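You operate a simulated robot arm through the tools that you are given. There is no shell and no other tool.

You are at the controls of a simulated robot arm. One attempt, no reset.

TASK
Put the white card pack in the grey box; press both box lids home.
Fine: the grey lid lies on the carton: put it on; leave the other pack.

It is judged by the outcome, as a careful person would: the job done as asked, and still so three seconds after it is handed in. It fails if anything else is knocked over, pushed out of place, dropped, spilled or broken. Lids that push on must go on centred and level and be pressed home; caps that screw on are set level and turned clockwise until they are tight.

THE ROBOT
A 6-joint arm with a two-finger parallel gripper, fixed in place. Base frame: the origin is at the foot of the arm, x ahead of it, y to its left, z up; the work surface is at about z = 88. Readings come in cm, degrees, newtons and seconds.
With the tool pointing down near the work surface it reaches from about 26 to 66 cm from the base axis. Its first joint turns from -66.0 to 66.0 degrees. Payload 2.9 kg.
The tool frame sits at the grasp point between the pads (the TCP): z along the fingers, y along the line on which they close. The tips reach 3 cm beyond it. The gripper opens to 11 cm. The fingers are 2 cm wide and 1 cm thick; the gripper's body (4.8 by 11.2 cm) begins 5.5 cm behind the TCP.
Orientation is that of the tool frame in the base frame, as a unit quaternion [x, y, z, w]. With the fingers straight down and closing along the base's y, the tool's x points along the base's -x, its y along +y and its z along -z.

THE INTERFACE
- The arm moves only by the tool nudge_tool. Its argument "steps" is one flat list of numbers, 7 for each row, row after row: the shift along the base's x, y, z in m, then the turn, a rotation vector about the base's x, y, z in degrees, then the gripper command, from -1 (shut) to 1 (fully open), values between in proportion. In form: [x, y, z, wx, wy, wz, grip, x, y, z, wx, wy, wz, grip, ...]. A call has 1 to 20 rows; each row shifts and turns the commanded pose from where the row before left it. Each row takes 0.2 s and may step no farther than 5 cm and 8.6 degrees from the row before; otherwise, or with a gripper value out of range, the whole call is refused. Where a pose cannot be reached the arm comes as near as it can. A force on the tool above 50 N (or 10 N above the force at the start of the call, whichever is more), or a blocked arm, ends the call early, and 0.2 s more pass. Each finger travels about 10.8 cm/s and halts on what it meets, pressing with about 31 N; the grip force reading is that of the motor and also rises with nothing between the fingers. The clock runs only during rows and for 0.2 s after the last one: add rows that do not move to give the fingers time. The reply holds the time, the measured pose of the TCP, the force on the tool along the base axes, the opening and the grip force, in the units named above and with some noise, with the torque about the TCP (base axes, N m) and any sound that the robot's microphone picked up.
- Cameras (640 x 400 px; columns grow to the right, rows downward): "scene" is fixed at [8.32, 43.23, 140.01]; the picture's right is [-0.73, -0.69, 0.00], its down [-0.29, 0.30, -0.91] and it looks along [0.62, -0.66, -0.42] (base axes); focal length 364 px, centre (320, 200). "wrist" rides on the gripper at [7.2, 1.7, -10.3] in the tool frame; the picture's right is [-0.23, 0.97, 0.00], its down [-0.76, -0.18, -0.62] and it looks along [-0.61, -0.14, 0.78] (tool axes); focal length 222 px, centre (320, 200). There is no depth. A picture from a camera that has moved, and an enlarged one, comes with that camera's place and axes in the base frame and with its lens.
- get_image(camera): a new picture of that camera. It takes no simulated time.
- inspect(camera, box): a new picture of the part [left, top, right, bottom] of that camera's present view, enlarged. It takes no simulated time.
- job_done(): hands the job in; it is judged then, once.

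Places have to be worked out from the pictures, the camera data and where the tool is seen. Open the gripper and draw the arm clear of the work before you hand the job in, unless the task says otherwise.

The tools are called after "Call:" as a command line: name --argument value ..., lists and objects as JSON in quotes. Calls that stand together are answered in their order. nudge_tool: Moves the arm, as the interface text tells. Its arguments: {"type":"object","properties":{"steps":{"type":"array"}},"required":["steps"]} The other tools are called the same way: get_image (camera) takes a picture; inspect (camera, box) takes an enlarged picture of a part of a camera's view; job_done () hands the job in.

At the start:

```text
t: 0.0
position: [44.64, -10.15, 120.46]
tcp_rot: [0.0, 1.0, 0.0, -0.001]
wrist_force: [-0.3, 0.1, -1.3]
wrist_torque: [0.02, 0.02, 0.0]
grip_width: 11.01
grasp_force: 0.1
```

scene: 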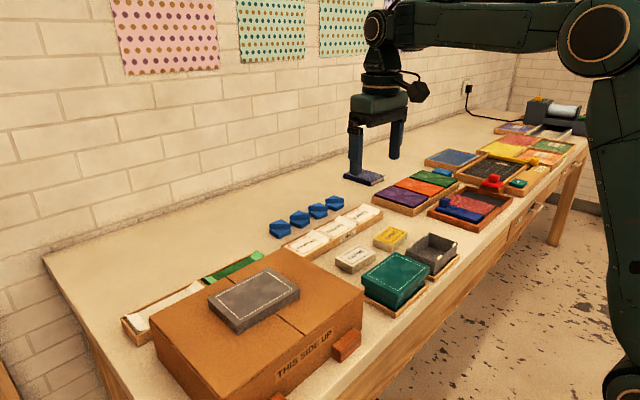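
wrist: 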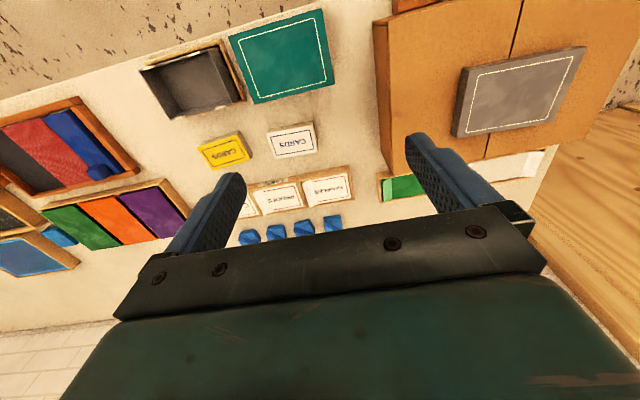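

I'll start with closer views of the boxes, packs and the lid on the carton.

Call:
inspect --camera "scene" --box '[320, 200, 480, 320]'

Call:
inspect --camera "scene" --box '[120, 240, 380, 400]'

Call:
inspect --camera "wrist" --box '[120, 0, 360, 180]'

Call:
inspect --camera "wrist" --box '[360, 0, 640, 200]'

```text
3.33 times, centred on (400, 260) of scene
camera zoom: at [8.32, 43.23, 140.01], right [-0.73, -0.69, 0.0], down [-0.29, 0.3, -0.91], along [0.62, -0.66, -0.42], focal length 1215 px, centre (53, 0)
```

zoom: 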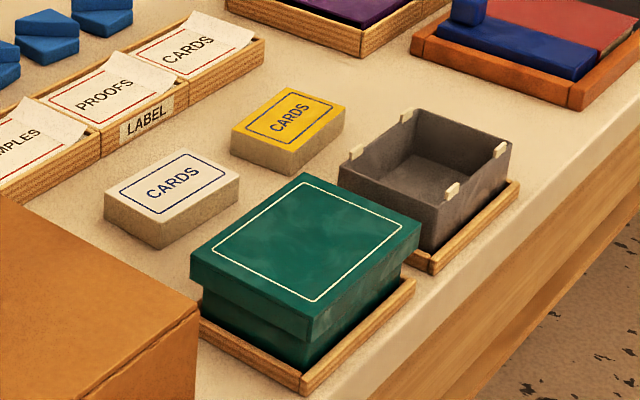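

```text
2.46 times, centred on (250, 320) of scene
camera zoom: at [8.32, 43.23, 140.01], right [-0.73, -0.69, 0.0], down [-0.29, 0.3, -0.91], along [0.62, -0.66, -0.42], focal length 897 px, centre (492, -95)
```

zoom: 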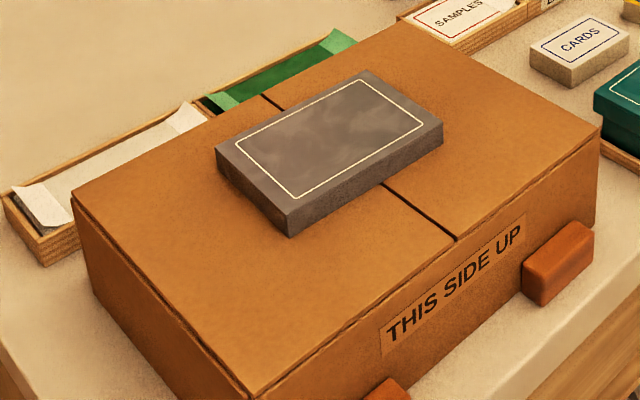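

```text
2.22 times, centred on (240, 90) of wrist
camera zoom: at [37.62, -8.6, 130.74], right [0.23, 0.97, 0.0], down [0.76, -0.18, 0.62], along [0.61, -0.14, -0.78], focal length 494 px, centre (498, 444)
```

zoom: 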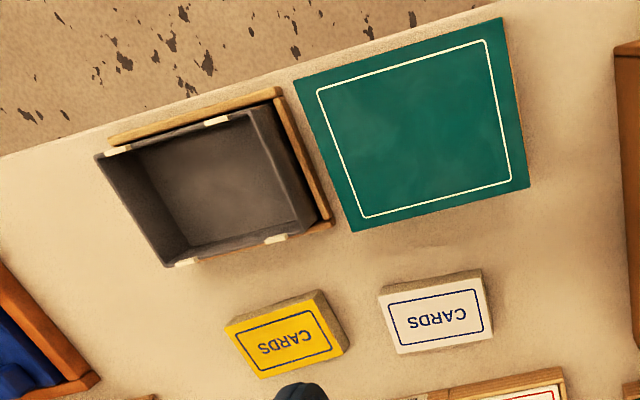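

```text
2.00 times, centred on (500, 100) of wrist
camera zoom: at [37.62, -8.6, 130.74], right [0.23, 0.97, 0.0], down [0.76, -0.18, 0.62], along [0.61, -0.14, -0.78], focal length 444 px, centre (-40, 400)
```

zoom: 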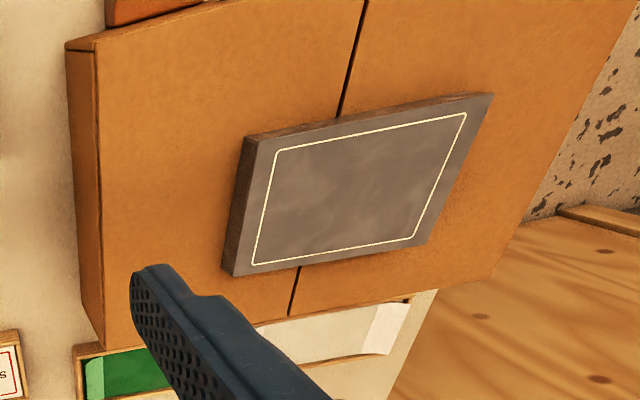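

The packs look to be near (53, -17) for white, the grey box near (40.5, -29), the green box near (40.5, -14.5), and the grey lid near (51, 15) with its top at z≈99. I'll move back and toward -y so the wrist camera gets a better view of the boxes and packs.

Call:
nudge_tool --steps '[-0.0315, -0.025, -0.02, 0, 0, 0, 1, -0.0315, -0.025, -0.02, 0, 0, 0, 1, -0.0315, -0.025, -0.02, 0, 0, 0, 1, -0.0315, -0.025, -0.02, 0, 0, 0, 1, 0, 0, 0, 0, 0, 0, 1, 0, 0, 0, 0, 0, 0, 1]'

Call:
get_image --camera "wrist"

```text
t: 1.4
position: [32.19, -20.32, 112.37]
tcp_rot: [0.0, 1.0, 0.0, -0.001]
wrist_force: [0.0, 0.7, 0.6]
wrist_torque: [0.0, -0.01, 0.02]
grip_width: 11.0
grasp_force: 0.0
```

```text
taken
camera wrist: at [25.09, -18.69, 122.59], right [0.23, 0.97, 0.0], down [0.76, -0.18, 0.62], along [0.61, -0.14, -0.78], focal length 222 px, centre (320, 200)
```

wrist: 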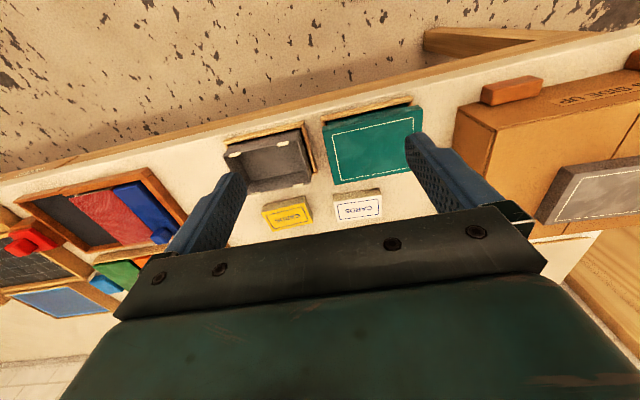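

The boxes and packs sit between the fingers in this view. I'll enlarge that area to measure them.

Call:
inspect --camera "wrist" --box '[210, 90, 430, 240]'

Call:
inspect --camera "scene" --box '[400, 220, 470, 290]'

Call:
inspect --camera "scene" --box '[355, 240, 435, 320]'

Call:
inspect --camera "scene" --box '[330, 220, 410, 280]'

```text
2.67 times, centred on (320, 165) of wrist
camera zoom: at [25.09, -18.69, 122.59], right [0.23, 0.97, 0.0], down [0.76, -0.18, 0.62], along [0.61, -0.14, -0.78], focal length 592 px, centre (320, 293)
```

zoom: 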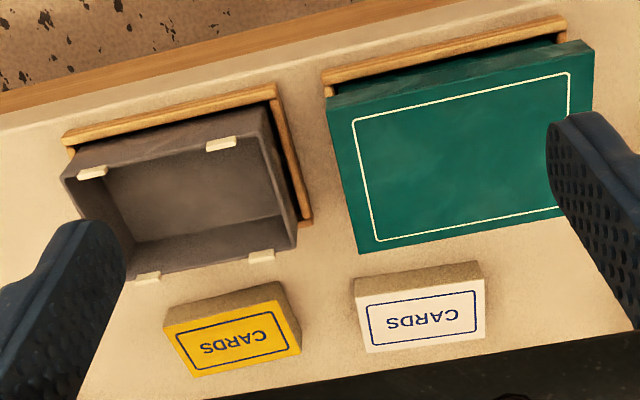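

```text
5.71 times, centred on (435, 255) of scene
camera zoom: at [8.32, 43.23, 140.01], right [-0.73, -0.69, 0.0], down [-0.29, 0.3, -0.91], along [0.62, -0.66, -0.42], focal length 2083 px, centre (-337, -114)
```

zoom: 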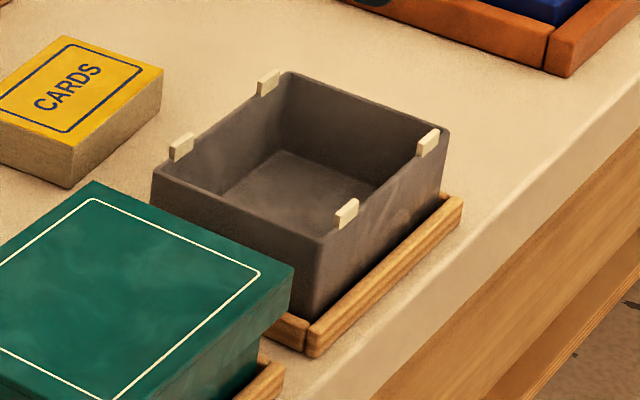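

```text
5.00 times, centred on (395, 280) of scene
camera zoom: at [8.32, 43.23, 140.01], right [-0.73, -0.69, 0.0], down [-0.29, 0.3, -0.91], along [0.62, -0.66, -0.42], focal length 1823 px, centre (-55, -200)
```

zoom: 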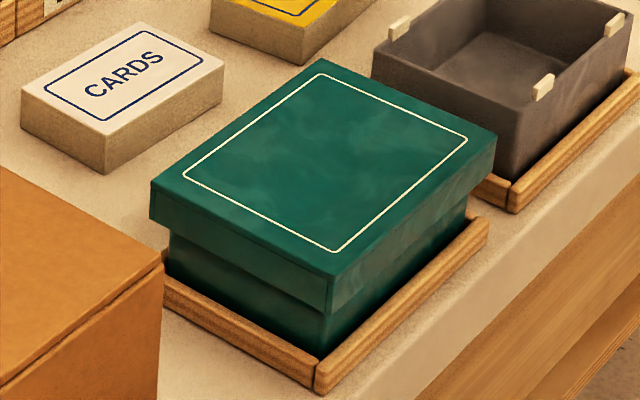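

```text
6.67 times, centred on (370, 250) of scene
camera zoom: at [8.32, 43.23, 140.01], right [-0.73, -0.69, 0.0], down [-0.29, 0.3, -0.91], along [0.62, -0.66, -0.42], focal length 2430 px, centre (-13, -133)
```

zoom: 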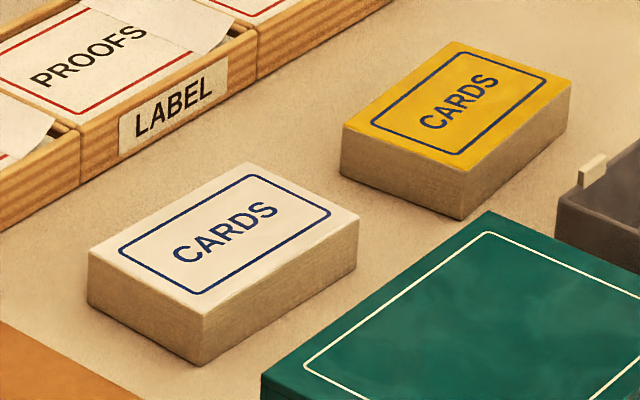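

I'll zoom in further on the grey box, the white pack and the green box so I can measure each one.

Call:
inspect --camera "wrist" --box '[220, 115, 330, 205]'

Call:
inspect --camera "wrist" --box '[310, 90, 430, 190]'

Call:
inspect --camera "wrist" --box '[250, 175, 400, 240]'

```text
4.44 times, centred on (275, 160) of wrist
camera zoom: at [25.09, -18.69, 122.59], right [0.23, 0.97, 0.0], down [0.76, -0.18, 0.62], along [0.61, -0.14, -0.78], focal length 987 px, centre (520, 378)
```

zoom: 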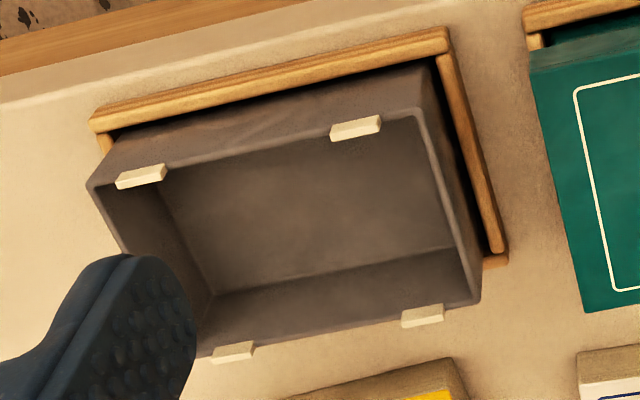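

```text
4.00 times, centred on (370, 140) of wrist
camera zoom: at [25.09, -18.69, 122.59], right [0.23, 0.97, 0.0], down [0.76, -0.18, 0.62], along [0.61, -0.14, -0.78], focal length 888 px, centre (120, 440)
```

zoom: 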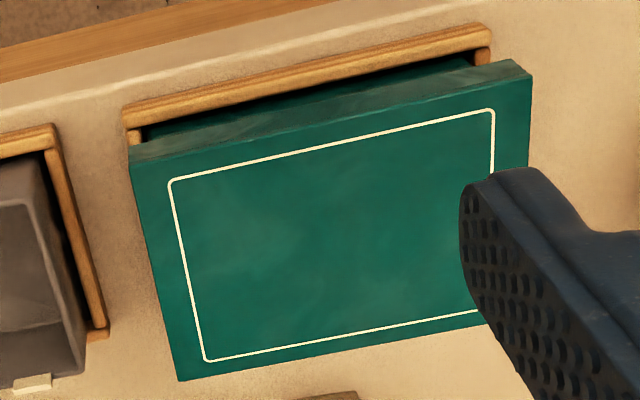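

```text
4.27 times, centred on (325, 208) of wrist
camera zoom: at [25.09, -18.69, 122.59], right [0.23, 0.97, 0.0], down [0.76, -0.18, 0.62], along [0.61, -0.14, -0.78], focal length 948 px, centre (299, 168)
```

zoom: 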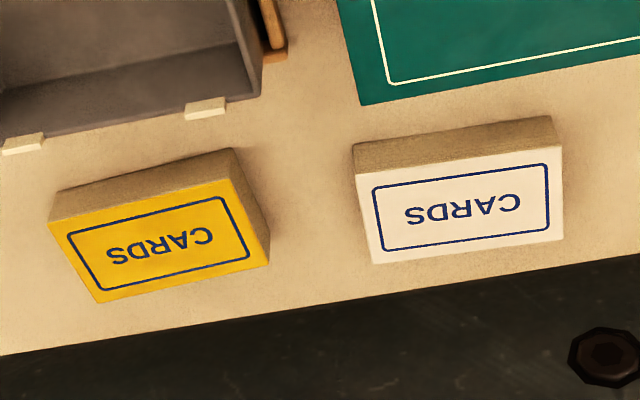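

From both cameras, the white pack is about 9.0 × 5.5 × 2.2 cm, centred near (54.2, -18.0), top at z≈90.2, and turned about -2.6°. The grey box rim is about 11.6 × 7.7 cm, centred near (40.6, -30.4), with its top at z≈92.7. I'll turn the tool to close along x and hover above the white pack.

Call:
nudge_tool --steps '[0.02, 0.002, -0.006, 0, 0, -8.42, 1, 0.02, 0.002, -0.006, 0, 0, -8.42, 1, 0.02, 0.002, -0.006, 0, 0, -8.42, 1, 0.02, 0.002, -0.006, 0, 0, -8.42, 1, 0.02, 0.002, -0.006, 0, 0, -8.42, 1, 0.02, 0.002, -0.006, 0, 0, -8.42, 1, 0.02, 0.002, -0.006, 0, 0, -8.42, 1, 0.02, 0.002, -0.006, 0, 0, -8.42, 1, 0.02, 0.002, -0.006, 0, 0, -8.42, 1, 0.02, 0.002, -0.006, 0, 0, -8.42, 1, 0.02, 0.002, -0.006, 0, 0, -8.42, 1, 0, 0, 0, 0, 0, 0, 1, 0, 0, 0, 0, 0, 0, 1]'

Call:
get_image --camera "wrist"

Call:
get_image --camera "scene"

```text
t: 4.2
position: [54.19, -18.08, 105.76]
tcp_rot: [0.723, 0.69, 0.0, 0.0]
wrist_force: [-0.6, -0.6, 0.7]
wrist_torque: [0.02, -0.01, 0.0]
grip_width: 11.0
grasp_force: 0.1
```

```text
taken
camera wrist: at [56.43, -10.91, 116.04], right [0.96, -0.27, 0.0], down [-0.21, -0.75, 0.62], along [-0.17, -0.6, -0.78], focal length 222 px, centre (320, 200)
```

wrist: 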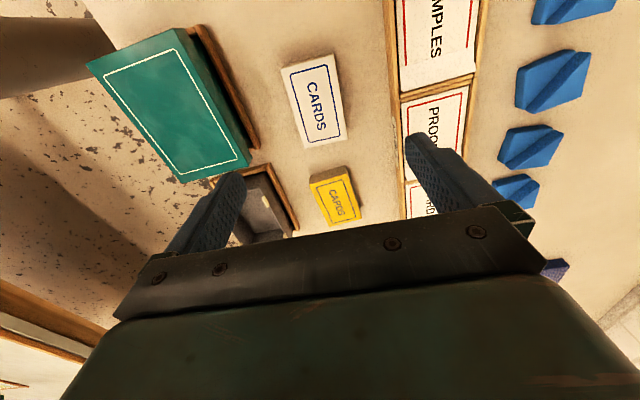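

```text
taken
```

scene: 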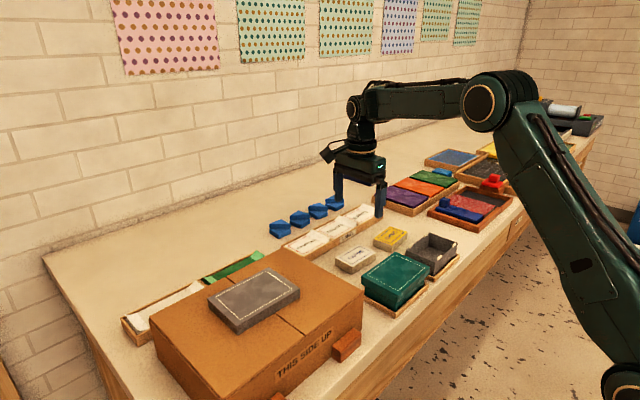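

The tool is turned correctly. I'll zoom in to check where the pack sits relative to the tool axis, and look at the grey box and green box from here.

Call:
inspect --camera "wrist" --box '[260, 40, 380, 160]'

Call:
inspect --camera "wrist" --box '[80, 20, 260, 200]'

```text
3.33 times, centred on (320, 100) of wrist
camera zoom: at [56.43, -10.91, 116.04], right [0.96, -0.27, 0.0], down [-0.21, -0.75, 0.62], along [-0.17, -0.6, -0.78], focal length 740 px, centre (320, 533)
```

zoom: 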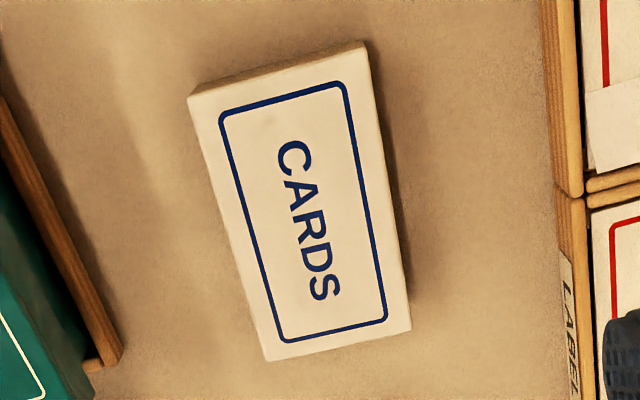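

```text
2.22 times, centred on (170, 110) of wrist
camera zoom: at [56.43, -10.91, 116.04], right [0.96, -0.27, 0.0], down [-0.21, -0.75, 0.62], along [-0.17, -0.6, -0.78], focal length 494 px, centre (653, 400)
```

zoom: 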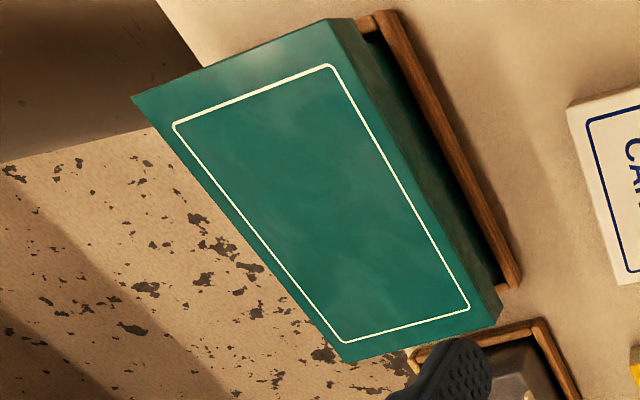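

The pack centre is about 0.3 cm to -x of the tool, and the yaw matches. I'll narrow the opening to about 8 cm so it stays clear of the label tray, then descend partway.

Call:
nudge_tool --steps '[-0.003, 0, -0.03, 0, 0, 0, 0.45, 0, 0, -0.03, 0, 0, 0, 0.45, 0, 0, -0.03, 0, 0, 0, 0.45, 0, 0, 0, 0, 0, 0, 0.45, 0, 0, 0, 0, 0, 0, 0.45]'

Call:
get_image --camera "wrist"

Call:
inspect --camera "scene" --box '[310, 180, 430, 290]'

```text
t: 5.4
position: [53.96, -17.93, 96.83]
tcp_rot: [0.723, 0.691, -0.001, 0.0]
wrist_force: [0.9, 0.3, 0.2]
wrist_torque: [0.02, -0.01, 0.0]
grip_width: 7.95
grasp_force: 0.0
```

```text
taken
camera wrist: at [56.17, -10.84, 107.06], right [0.96, -0.27, 0.0], down [-0.21, -0.75, 0.62], along [-0.17, -0.6, -0.78], focal length 222 px, centre (320, 200)
```

wrist: 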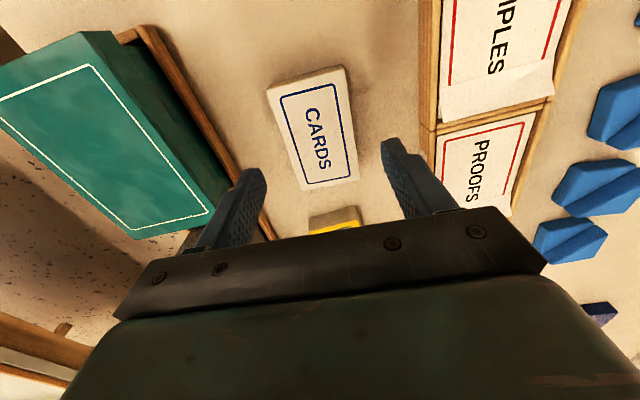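

```text
3.64 times, centred on (370, 235) of scene
camera zoom: at [8.32, 43.23, 140.01], right [-0.73, -0.69, 0.0], down [-0.29, 0.3, -0.91], along [0.62, -0.66, -0.42], focal length 1326 px, centre (138, 73)
```

zoom: 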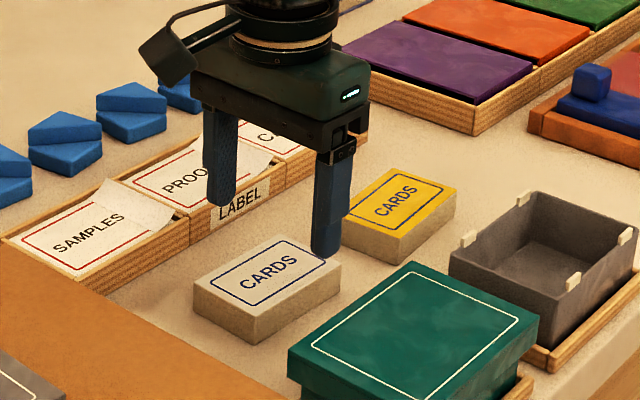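

The pack is centred between the fingers. I'll lower until the tips overlap the top 1 cm of the pack, then close.

Call:
nudge_tool --steps '[0, 0, -0.025, 0, 0, 0, 0.45, 0, 0, -0.0215, 0, 0, 0, 0.45, 0, 0, 0, 0, 0, 0, 0.45, 0, 0, 0, 0, 0, 0, -0.4, 0, 0, 0, 0, 0, 0, -0.4, 0, 0, 0, 0, 0, 0, -0.4, 0, 0, 0, 0, 0, 0, -0.4]'

Call:
get_image --camera "wrist"

Call:
inspect --camera "scene" --box '[310, 180, 430, 290]'

```text
t: 7.0
position: [54.07, -18.05, 92.15]
tcp_rot: [0.723, 0.691, 0.0, 0.0]
wrist_force: [0.8, -0.5, -0.8]
wrist_torque: [-0.01, -0.02, -0.01]
grip_width: 5.51
grasp_force: 30.9
```

```text
taken
camera wrist: at [56.15, -10.8, 102.38], right [0.96, -0.27, 0.0], down [-0.21, -0.75, 0.62], along [-0.17, -0.6, -0.78], focal length 222 px, centre (320, 200)
```

wrist: 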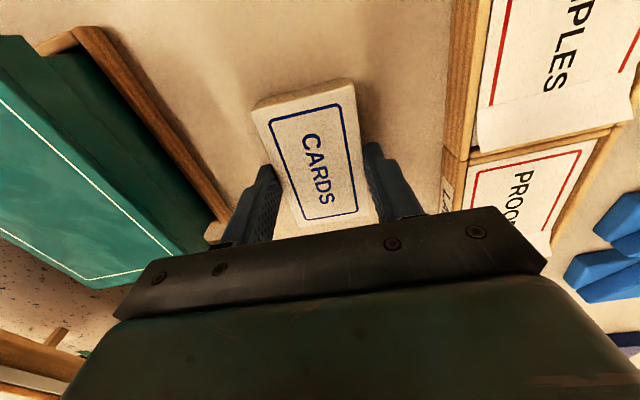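

```text
3.64 times, centred on (370, 235) of scene
camera zoom: at [8.32, 43.23, 140.01], right [-0.73, -0.69, 0.0], down [-0.29, 0.3, -0.91], along [0.62, -0.66, -0.42], focal length 1326 px, centre (138, 73)
```

zoom: 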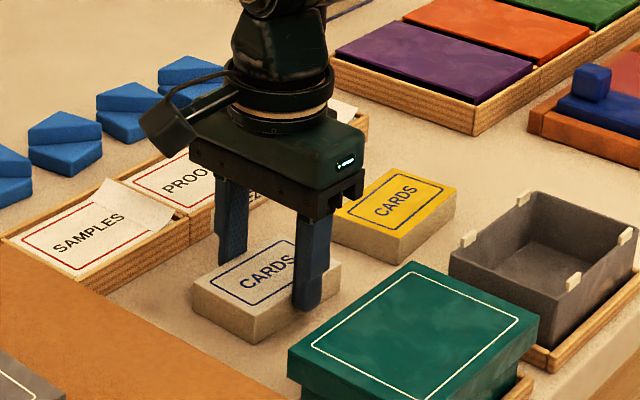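

The pack is gripped at 5.5 cm and about 31 N. I'll lift it, straighten the yaw to -90°, and carry it to hover above the grey box.

Call:
nudge_tool --steps '[0, 0, 0.02, 0, 0, 0, -0.4, 0, 0, 0.03, 0, 0, 0, -0.4, 0, 0, 0.03, 0, 0, 0, -0.4, 0, 0, 0.03, 0, 0, 0, -0.4, -0.022, -0.0206, 0, 0, 0, 0.9, -0.4, -0.022, -0.0206, 0, 0, 0, 0.9, -0.4, -0.022, -0.0206, 0, 0, 0, 0.87, -0.4, -0.022, -0.0206, 0, 0, 0, 0, -0.4, -0.022, -0.0206, 0, 0, 0, 0, -0.4, -0.022, -0.0206, 0, 0, 0, 0, -0.4, 0, 0, 0, 0, 0, 0, -0.4, 0, 0, 0, 0, 0, 0, -0.4]'

Call:
get_image --camera "wrist"

Call:
inspect --camera "scene" --box '[370, 160, 490, 280]'

```text
t: 9.6
position: [40.5, -30.5, 103.48]
tcp_rot: [0.707, 0.708, -0.001, 0.0]
wrist_force: [-0.1, 0.8, -1.6]
wrist_torque: [-0.03, -0.03, 0.02]
grip_width: 5.5
grasp_force: 31.2
```

```text
taken
camera wrist: at [42.42, -23.27, 113.69], right [0.97, -0.23, 0.0], down [-0.18, -0.76, 0.62], along [-0.14, -0.61, -0.78], focal length 222 px, centre (320, 200)
```

wrist: 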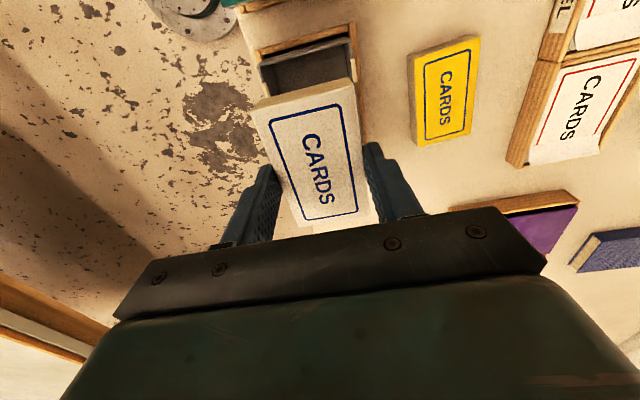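

```text
3.33 times, centred on (430, 220) of scene
camera zoom: at [8.32, 43.23, 140.01], right [-0.73, -0.69, 0.0], down [-0.29, 0.3, -0.91], along [0.62, -0.66, -0.42], focal length 1215 px, centre (-47, 133)
```

zoom: 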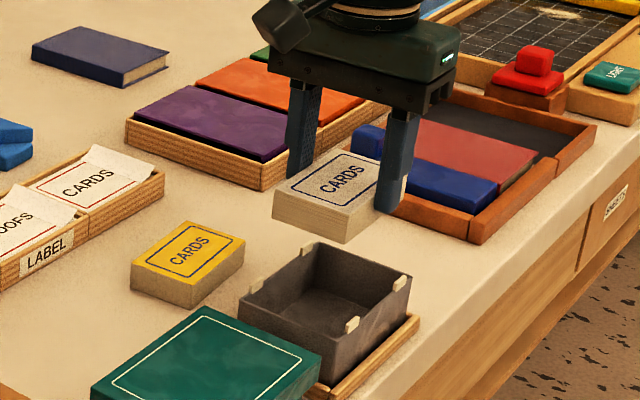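

The pack is held level above the box. I'll zoom in on the visible box rim to check alignment in x.

Call:
inspect --camera "wrist" --box '[230, 10, 390, 120]'

```text
3.64 times, centred on (310, 65) of wrist
camera zoom: at [42.42, -23.27, 113.69], right [0.97, -0.23, 0.0], down [-0.18, -0.76, 0.62], along [-0.14, -0.61, -0.78], focal length 808 px, centre (356, 691)
```

zoom: 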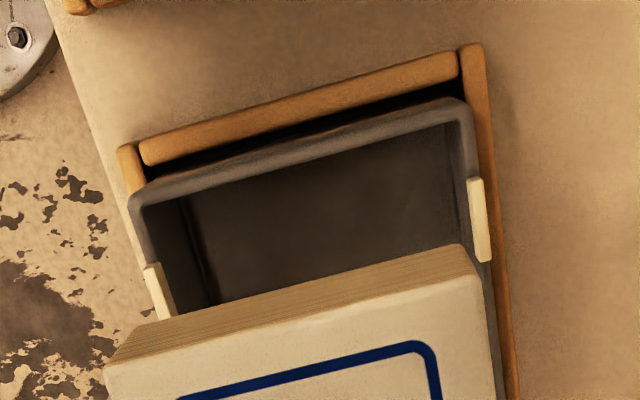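

The box centre is within about 0.1 cm of the tool axis and square to it. I'll lower until the pack's bottom is inside the rim and the fingertips sit just above it.

Call:
nudge_tool --steps '[0, 0, -0.025, 0, 0, 0, -0.4, 0, 0, -0.025, 0, 0, 0, -0.4, 0, 0, -0.012, 0, 0, 0, -0.4, 0, 0, -0.007, 0, 0, 0, -0.4, 0, 0, 0, 0, 0, 0, -0.4]'

Call:
get_image --camera "wrist"

Call:
inspect --camera "scene" --box '[395, 190, 475, 290]'

```text
t: 10.8
position: [40.65, -30.33, 96.43]
tcp_rot: [0.706, 0.708, 0.001, 0.0]
wrist_force: [0.3, 0.2, -1.8]
wrist_torque: [0.02, -0.01, -0.02]
grip_width: 5.55
grasp_force: 31.0
```

```text
taken
camera wrist: at [42.47, -23.16, 106.63], right [0.97, -0.23, 0.0], down [-0.18, -0.76, 0.62], along [-0.14, -0.61, -0.78], focal length 222 px, centre (320, 200)
```

wrist: 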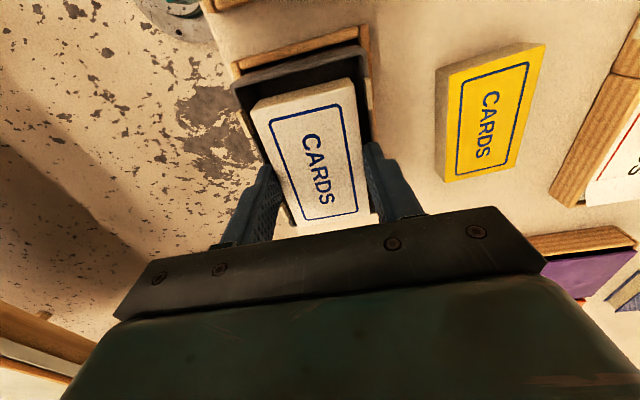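

```text
4.00 times, centred on (435, 240) of scene
camera zoom: at [8.32, 43.23, 140.01], right [-0.73, -0.69, 0.0], down [-0.29, 0.3, -0.91], along [0.62, -0.66, -0.42], focal length 1458 px, centre (-140, 40)
```

zoom: 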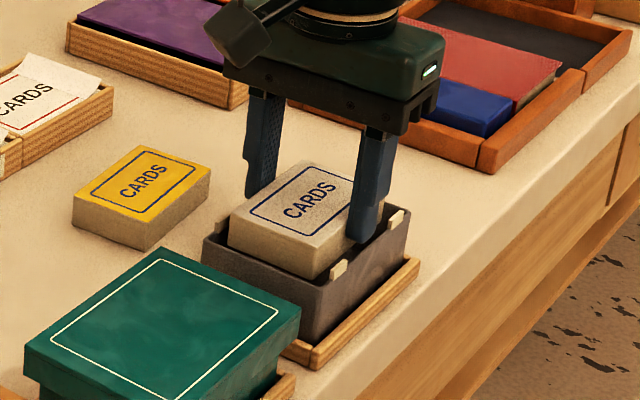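

I'll zoom in on the fingertip-to-rim gap in both views before lowering any further.

Call:
inspect --camera "scene" --box '[415, 215, 465, 265]'

Call:
inspect --camera "wrist" --box '[220, 20, 420, 240]'

```text
8.00 times, centred on (440, 240) of scene
camera zoom: at [8.32, 43.23, 140.01], right [-0.73, -0.69, 0.0], down [-0.29, 0.3, -0.91], along [0.62, -0.66, -0.42], focal length 2916 px, centre (-640, -120)
```

zoom: 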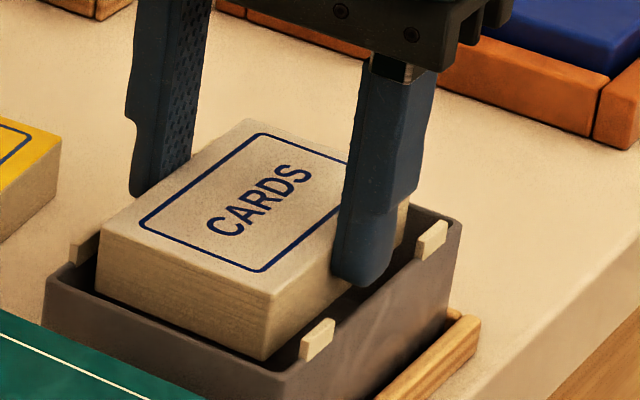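

```text
1.82 times, centred on (320, 130) of wrist
camera zoom: at [42.47, -23.16, 106.63], right [0.97, -0.23, 0.0], down [-0.18, -0.76, 0.62], along [-0.14, -0.61, -0.78], focal length 404 px, centre (320, 327)
```

zoom: 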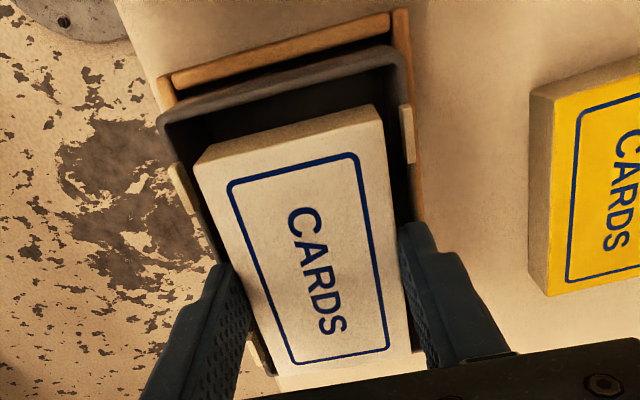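

The tips are about 0.4 cm above the rim and the pack's lower half is already inside the box. I'll lower another 0.3 cm, then release.

Call:
nudge_tool --steps '[0, 0, -0.003, 0, 0, 0, -0.4, 0, 0, 0, 0, 0, 0, -0.4]'

Call:
inspect --camera "scene" --box '[415, 215, 465, 265]'

```text
t: 11.4
position: [40.69, -30.35, 96.08]
tcp_rot: [0.706, 0.708, -0.001, 0.0]
wrist_force: [0.2, -0.3, -2.1]
wrist_torque: [0.03, 0.01, 0.0]
grip_width: 5.51
grasp_force: 31.0
```

```text
8.00 times, centred on (440, 240) of scene
camera zoom: at [8.32, 43.23, 140.01], right [-0.73, -0.69, 0.0], down [-0.29, 0.3, -0.91], along [0.62, -0.66, -0.42], focal length 2916 px, centre (-640, -120)
```

zoom: 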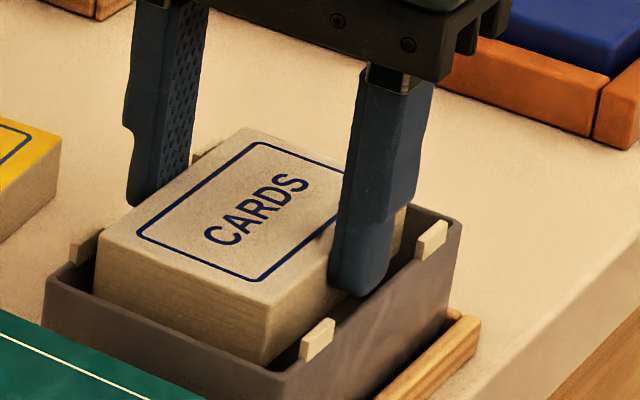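

There's no contact, and the tips are just above rim level. I'll release the pack and wait for it to settle.

Call:
nudge_tool --steps '[0, 0, 0, 0, 0, 0, 0.3, 0, 0, 0, 0, 0, 0, 0.3, 0, 0, 0.02, 0, 0, 0, 0.3, 0, 0, 0.04, 0, 0, 0, 0.3, 0, 0, 0, 0, 0, 0, 0.3]'

Call:
get_image --camera "wrist"

Call:
inspect --camera "scene" --box '[405, 205, 475, 275]'

```text
t: 12.6
position: [40.86, -30.37, 102.06]
tcp_rot: [0.706, 0.708, 0.0, 0.0]
wrist_force: [0.0, 0.8, 0.3]
wrist_torque: [0.03, 0.0, -0.03]
grip_width: 7.17
grasp_force: 0.0
```

```text
taken
camera wrist: at [42.58, -23.18, 112.26], right [0.97, -0.23, 0.0], down [-0.18, -0.76, 0.62], along [-0.14, -0.61, -0.78], focal length 222 px, centre (320, 200)
```

wrist: 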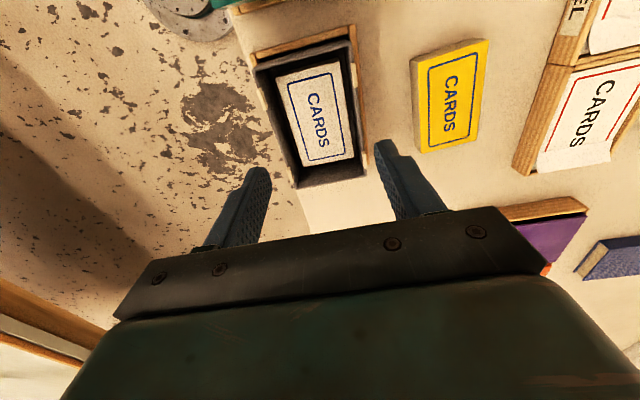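

```text
5.71 times, centred on (440, 240) of scene
camera zoom: at [8.32, 43.23, 140.01], right [-0.73, -0.69, 0.0], down [-0.29, 0.3, -0.91], along [0.62, -0.66, -0.42], focal length 2083 px, centre (-366, -29)
```

zoom: 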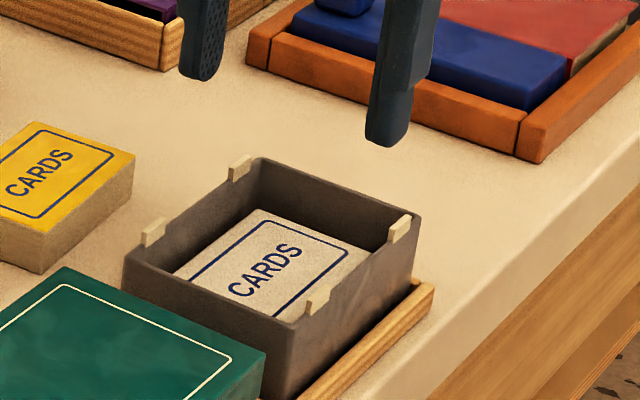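

The pack lies flat in the box. From here I'll take an enlarged view to measure all four rim corners precisely relative to the tool.

Call:
inspect --camera "wrist" --box '[230, 10, 400, 200]'

```text
2.11 times, centred on (315, 105) of wrist
camera zoom: at [42.58, -23.18, 112.26], right [0.97, -0.23, 0.0], down [-0.18, -0.76, 0.62], along [-0.14, -0.61, -0.78], focal length 468 px, centre (330, 400)
```

zoom: 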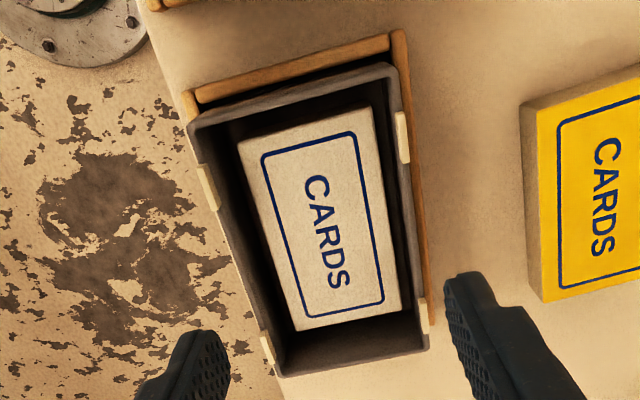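

I put the grey box centre at about (40.5, -30.5), square to the axes. Next I'll rise and travel over the grey lid on the carton, with the gripper opening.

Call:
nudge_tool --steps '[0, 0, 0.035, 0, 0, 0, 0.3, 0, 0, 0.035, 0, 0, 0, 0.3, 0, 0, 0.035, 0, 0, 0, 0.3, 0.00875, 0.03765, 0, 0, 0, 0, 1, 0.00875, 0.03765, 0, 0, 0, 0, 1, 0.00875, 0.03765, 0, 0, 0, 0, 1, 0.00875, 0.03765, 0, 0, 0, 0, 1, 0.00875, 0.03765, 0, 0, 0, 0, 1, 0.00875, 0.03765, 0, 0, 0, 0, 1, 0.00875, 0.03765, 0, 0, 0, 0, 1, 0.00875, 0.03765, 0, 0, 0, 0, 1, 0.00875, 0.03765, 0, 0, 0, 0, 1, 0.00875, 0.03765, 0, 0, 0, 0, 1, 0.00875, 0.03765, 0, 0, 0, 0, 1, 0.00875, 0.03765, 0, 0, 0, 0, 1, 0, 0, 0, 0, 0, 0, 1, 0, 0, 0, 0, 0, 0, 1]'

Call:
get_image --camera "wrist"

Call:
get_image --camera "scene"

```text
t: 16.2
position: [51.08, 14.79, 112.47]
tcp_rot: [0.707, 0.707, 0.0, 0.0]
wrist_force: [0.8, -0.4, -0.4]
wrist_torque: [0.03, -0.02, -0.02]
grip_width: 11.02
grasp_force: 0.0
```

```text
taken
camera wrist: at [52.9, 22.01, 122.76], right [0.97, -0.23, 0.0], down [-0.18, -0.76, 0.62], along [-0.14, -0.61, -0.78], focal length 222 px, centre (320, 200)
```

wrist: 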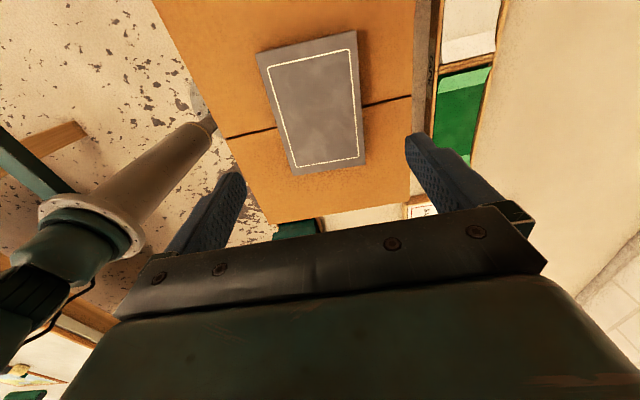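

```text
taken
```

scene: 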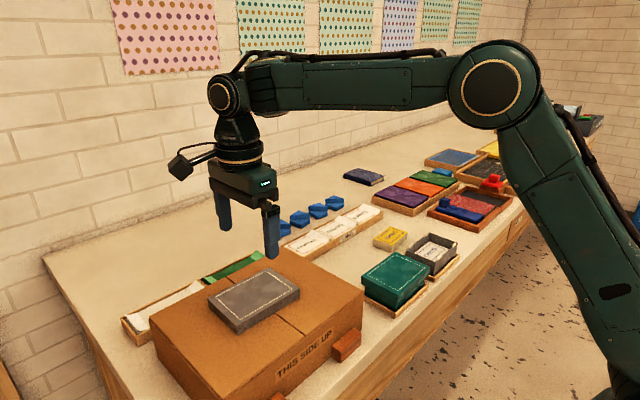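

The lid is in full view under the gripper, so I'll enlarge it to measure its position, size and yaw.

Call:
inspect --camera "wrist" --box '[240, 20, 390, 190]'

Call:
inspect --camera "scene" --box '[195, 260, 315, 340]'

```text
2.35 times, centred on (315, 105) of wrist
camera zoom: at [52.9, 22.01, 122.76], right [0.97, -0.23, 0.0], down [-0.18, -0.76, 0.62], along [-0.14, -0.61, -0.78], focal length 523 px, centre (332, 424)
```

zoom: 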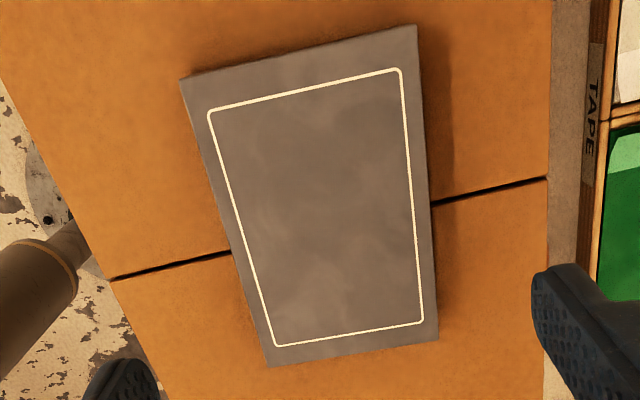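

```text
5.00 times, centred on (255, 300) of scene
camera zoom: at [8.32, 43.23, 140.01], right [-0.73, -0.69, 0.0], down [-0.29, 0.3, -0.91], along [0.62, -0.66, -0.42], focal length 1823 px, centre (645, -300)
```

zoom: 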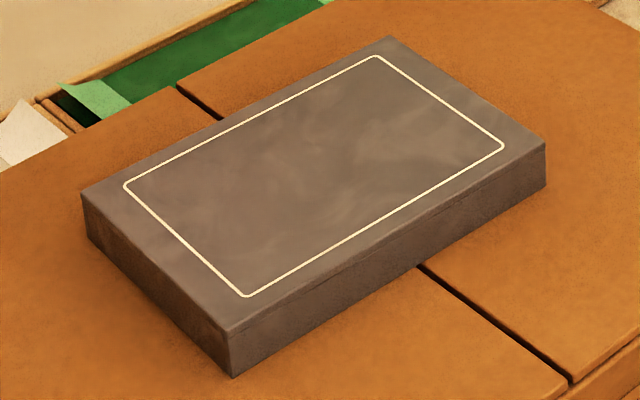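

The grey lid measures about 9.0 × 12.9 cm and 1.75 cm deep. It is centred near (50.9, 14.5), its top is at z≈99.2, and its yaw is about -2.5°. I'll align the tool and descend to just above it.

Call:
nudge_tool --steps '[-0.0027, -0.003, -0.02, 0, 0, -2.5, 1, 0, 0, -0.03, 0, 0, 0, 1, 0, 0, -0.025, 0, 0, 0, 1, 0, 0, 0, 0, 0, 0, 1, 0, 0, 0, 0, 0, 0, 1]'

Call:
get_image --camera "wrist"

Call:
inspect --camera "scene" --box '[180, 220, 320, 340]'

```text
t: 17.4
position: [50.94, 14.41, 104.89]
tcp_rot: [0.722, 0.691, 0.0, 0.0]
wrist_force: [0.0, 0.3, 0.2]
wrist_torque: [0.01, -0.02, 0.02]
grip_width: 11.0
grasp_force: 0.0
```

```text
taken
camera wrist: at [53.06, 21.58, 115.28], right [0.96, -0.27, 0.0], down [-0.21, -0.75, 0.62], along [-0.17, -0.6, -0.78], focal length 222 px, centre (320, 200)
```

wrist: 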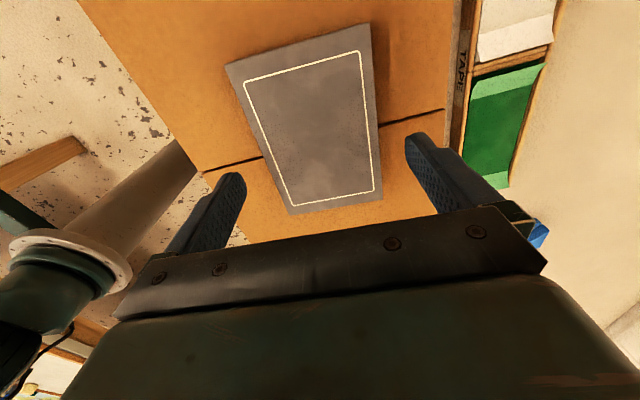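

```text
3.33 times, centred on (250, 280) of scene
camera zoom: at [8.32, 43.23, 140.01], right [-0.73, -0.69, 0.0], down [-0.29, 0.3, -0.91], along [0.62, -0.66, -0.42], focal length 1215 px, centre (553, -67)
```

zoom: 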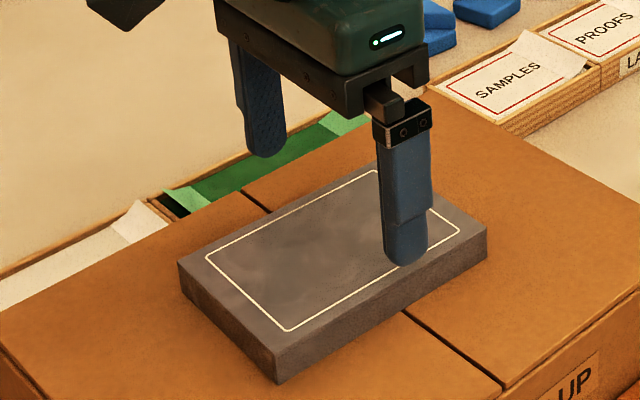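

I'll zoom in to confirm the lid's centre and yaw relative to the tool.

Call:
inspect --camera "wrist" --box '[210, 10, 430, 230]'

```text
1.82 times, centred on (320, 120) of wrist
camera zoom: at [53.06, 21.58, 115.28], right [0.96, -0.27, 0.0], down [-0.21, -0.75, 0.62], along [-0.17, -0.6, -0.78], focal length 404 px, centre (320, 346)
```

zoom: 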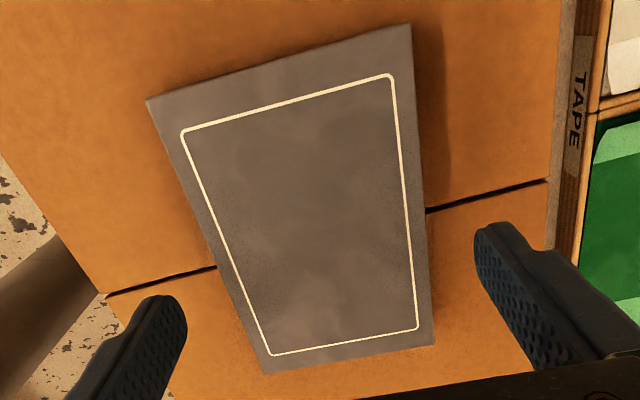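

The lid is centred within 0.1 cm and aligned within 0.3°. I'll lower so the tips stay about 0.4 cm above the carton top, then close on the lid's long sides.

Call:
nudge_tool --steps '[-0.0008, 0, -0.02, 0, 0, 0, 1, 0, 0, -0.015, 0, 0, 0, 1, 0, 0, -0.006, 0, 0, 0, 1, 0, 0, 0, 0, 0, 0, 1]'

Call:
inspect --camera "scene" --box '[190, 230, 320, 340]'

Call:
get_image --camera "wrist"

```text
t: 18.4
position: [50.76, 14.6, 100.87]
tcp_rot: [0.723, 0.691, 0.0, -0.001]
wrist_force: [0.2, 0.6, -0.4]
wrist_torque: [-0.02, -0.02, 0.01]
grip_width: 10.99
grasp_force: 0.0
```

```text
3.64 times, centred on (255, 285) of scene
camera zoom: at [8.32, 43.23, 140.01], right [-0.73, -0.69, 0.0], down [-0.29, 0.3, -0.91], along [0.62, -0.66, -0.42], focal length 1326 px, centre (556, -109)
```

zoom: 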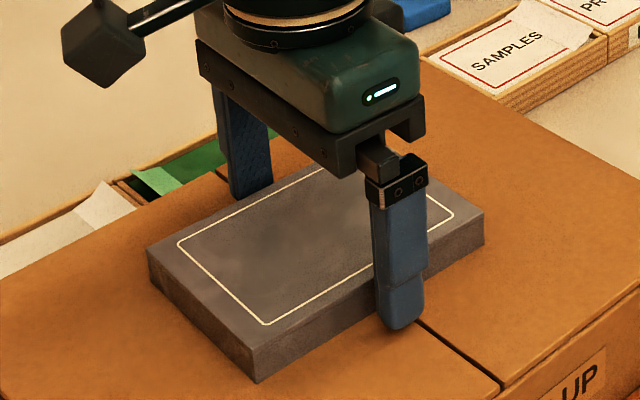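

```text
taken
camera wrist: at [52.95, 21.65, 111.24], right [0.96, -0.27, 0.0], down [-0.21, -0.75, 0.62], along [-0.17, -0.6, -0.78], focal length 222 px, centre (320, 200)
```

wrist: 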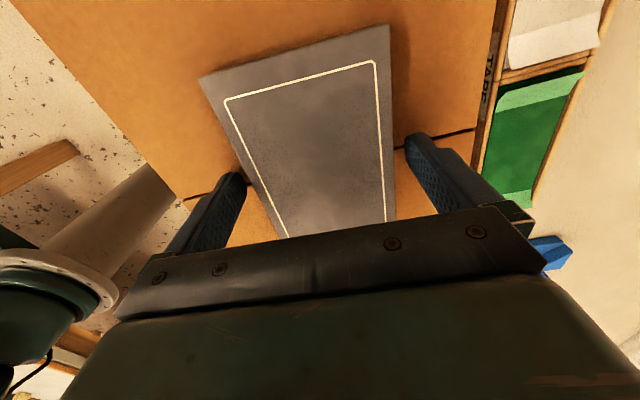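

The fingers straddle the lid without touching the carton, so I'll close on it.

Call:
nudge_tool --steps '[0, 0, 0, 0, 0, 0, 0.3, 0, 0, 0, 0, 0, 0, 0.3, 0, 0, 0, 0, 0, 0, 0.3, 0, 0, 0, 0, 0, 0, 0.3]'

Call:
inspect --camera "scene" --box '[190, 230, 320, 340]'

```text
t: 19.4
position: [50.93, 14.51, 100.92]
tcp_rot: [0.723, 0.691, -0.001, 0.0]
wrist_force: [-0.7, 0.3, 0.0]
wrist_torque: [-0.02, 0.02, -0.02]
grip_width: 8.9
grasp_force: 30.9
```

```text
3.64 times, centred on (255, 285) of scene
camera zoom: at [8.32, 43.23, 140.01], right [-0.73, -0.69, 0.0], down [-0.29, 0.3, -0.91], along [0.62, -0.66, -0.42], focal length 1326 px, centre (556, -109)
```

zoom: 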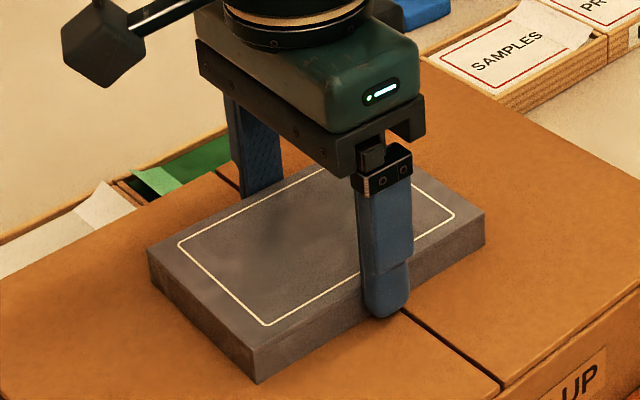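

The lid is gripped at 8.9 cm and 31 N. I'll lift it a little and check that it comes up level.

Call:
nudge_tool --steps '[0, 0, 0.01, 0, 0, 0, 0.3, 0, 0, 0.02, 0, 0, 0, 0.3, 0, 0, 0.03, 0, 0, 0, 0.3, 0, 0, 0.03, 0, 0, 0, 0.3, 0, 0, 0, 0, 0, 0, 0.3]'

Call:
get_image --camera "scene"

Call:
get_image --camera "wrist"

```text
t: 20.6
position: [50.7, 14.75, 110.13]
tcp_rot: [0.722, 0.692, 0.0, 0.0]
wrist_force: [0.1, 0.1, 0.2]
wrist_torque: [0.0, 0.0, 0.04]
grip_width: 8.9
grasp_force: 30.7
```

```text
taken
```

scene: 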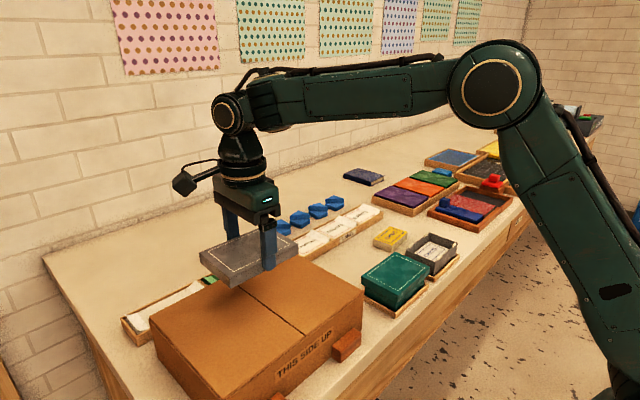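

```text
taken
camera wrist: at [52.87, 21.85, 120.41], right [0.96, -0.27, 0.0], down [-0.21, -0.75, 0.62], along [-0.17, -0.6, -0.78], focal length 222 px, centre (320, 200)
```

wrist: 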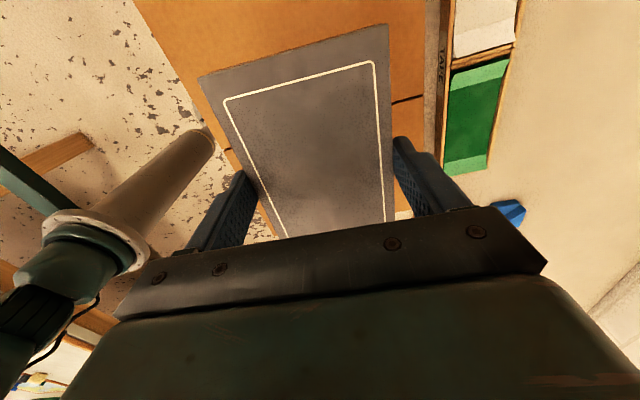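

The lid is level in the grip. I'll enlarge the held-lid view to get its exact offset from the tool.

Call:
inspect --camera "wrist" --box '[180, 10, 430, 240]'

Call:
inspect --camera "scene" --box '[180, 200, 320, 320]'

```text
1.74 times, centred on (305, 125) of wrist
camera zoom: at [52.87, 21.85, 120.41], right [0.96, -0.27, 0.0], down [-0.21, -0.75, 0.62], along [-0.17, -0.6, -0.78], focal length 386 px, centre (346, 330)
```

zoom: 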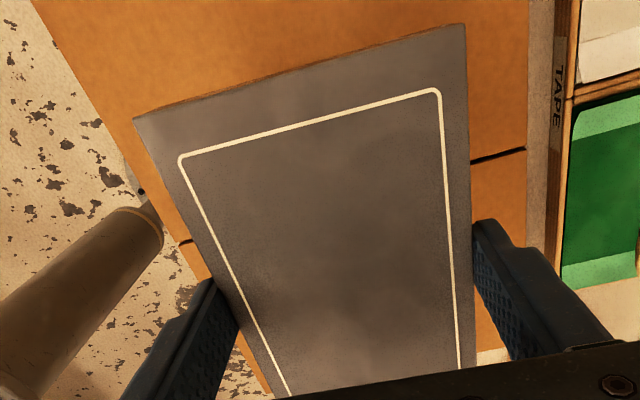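

```text
3.33 times, centred on (250, 260) of scene
camera zoom: at [8.32, 43.23, 140.01], right [-0.73, -0.69, 0.0], down [-0.29, 0.3, -0.91], along [0.62, -0.66, -0.42], focal length 1215 px, centre (553, 0)
```

zoom: 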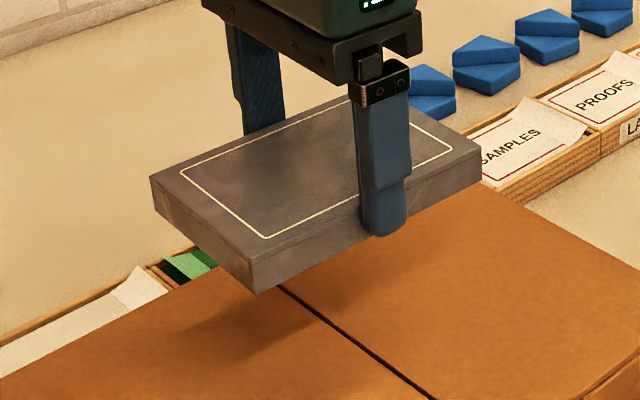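

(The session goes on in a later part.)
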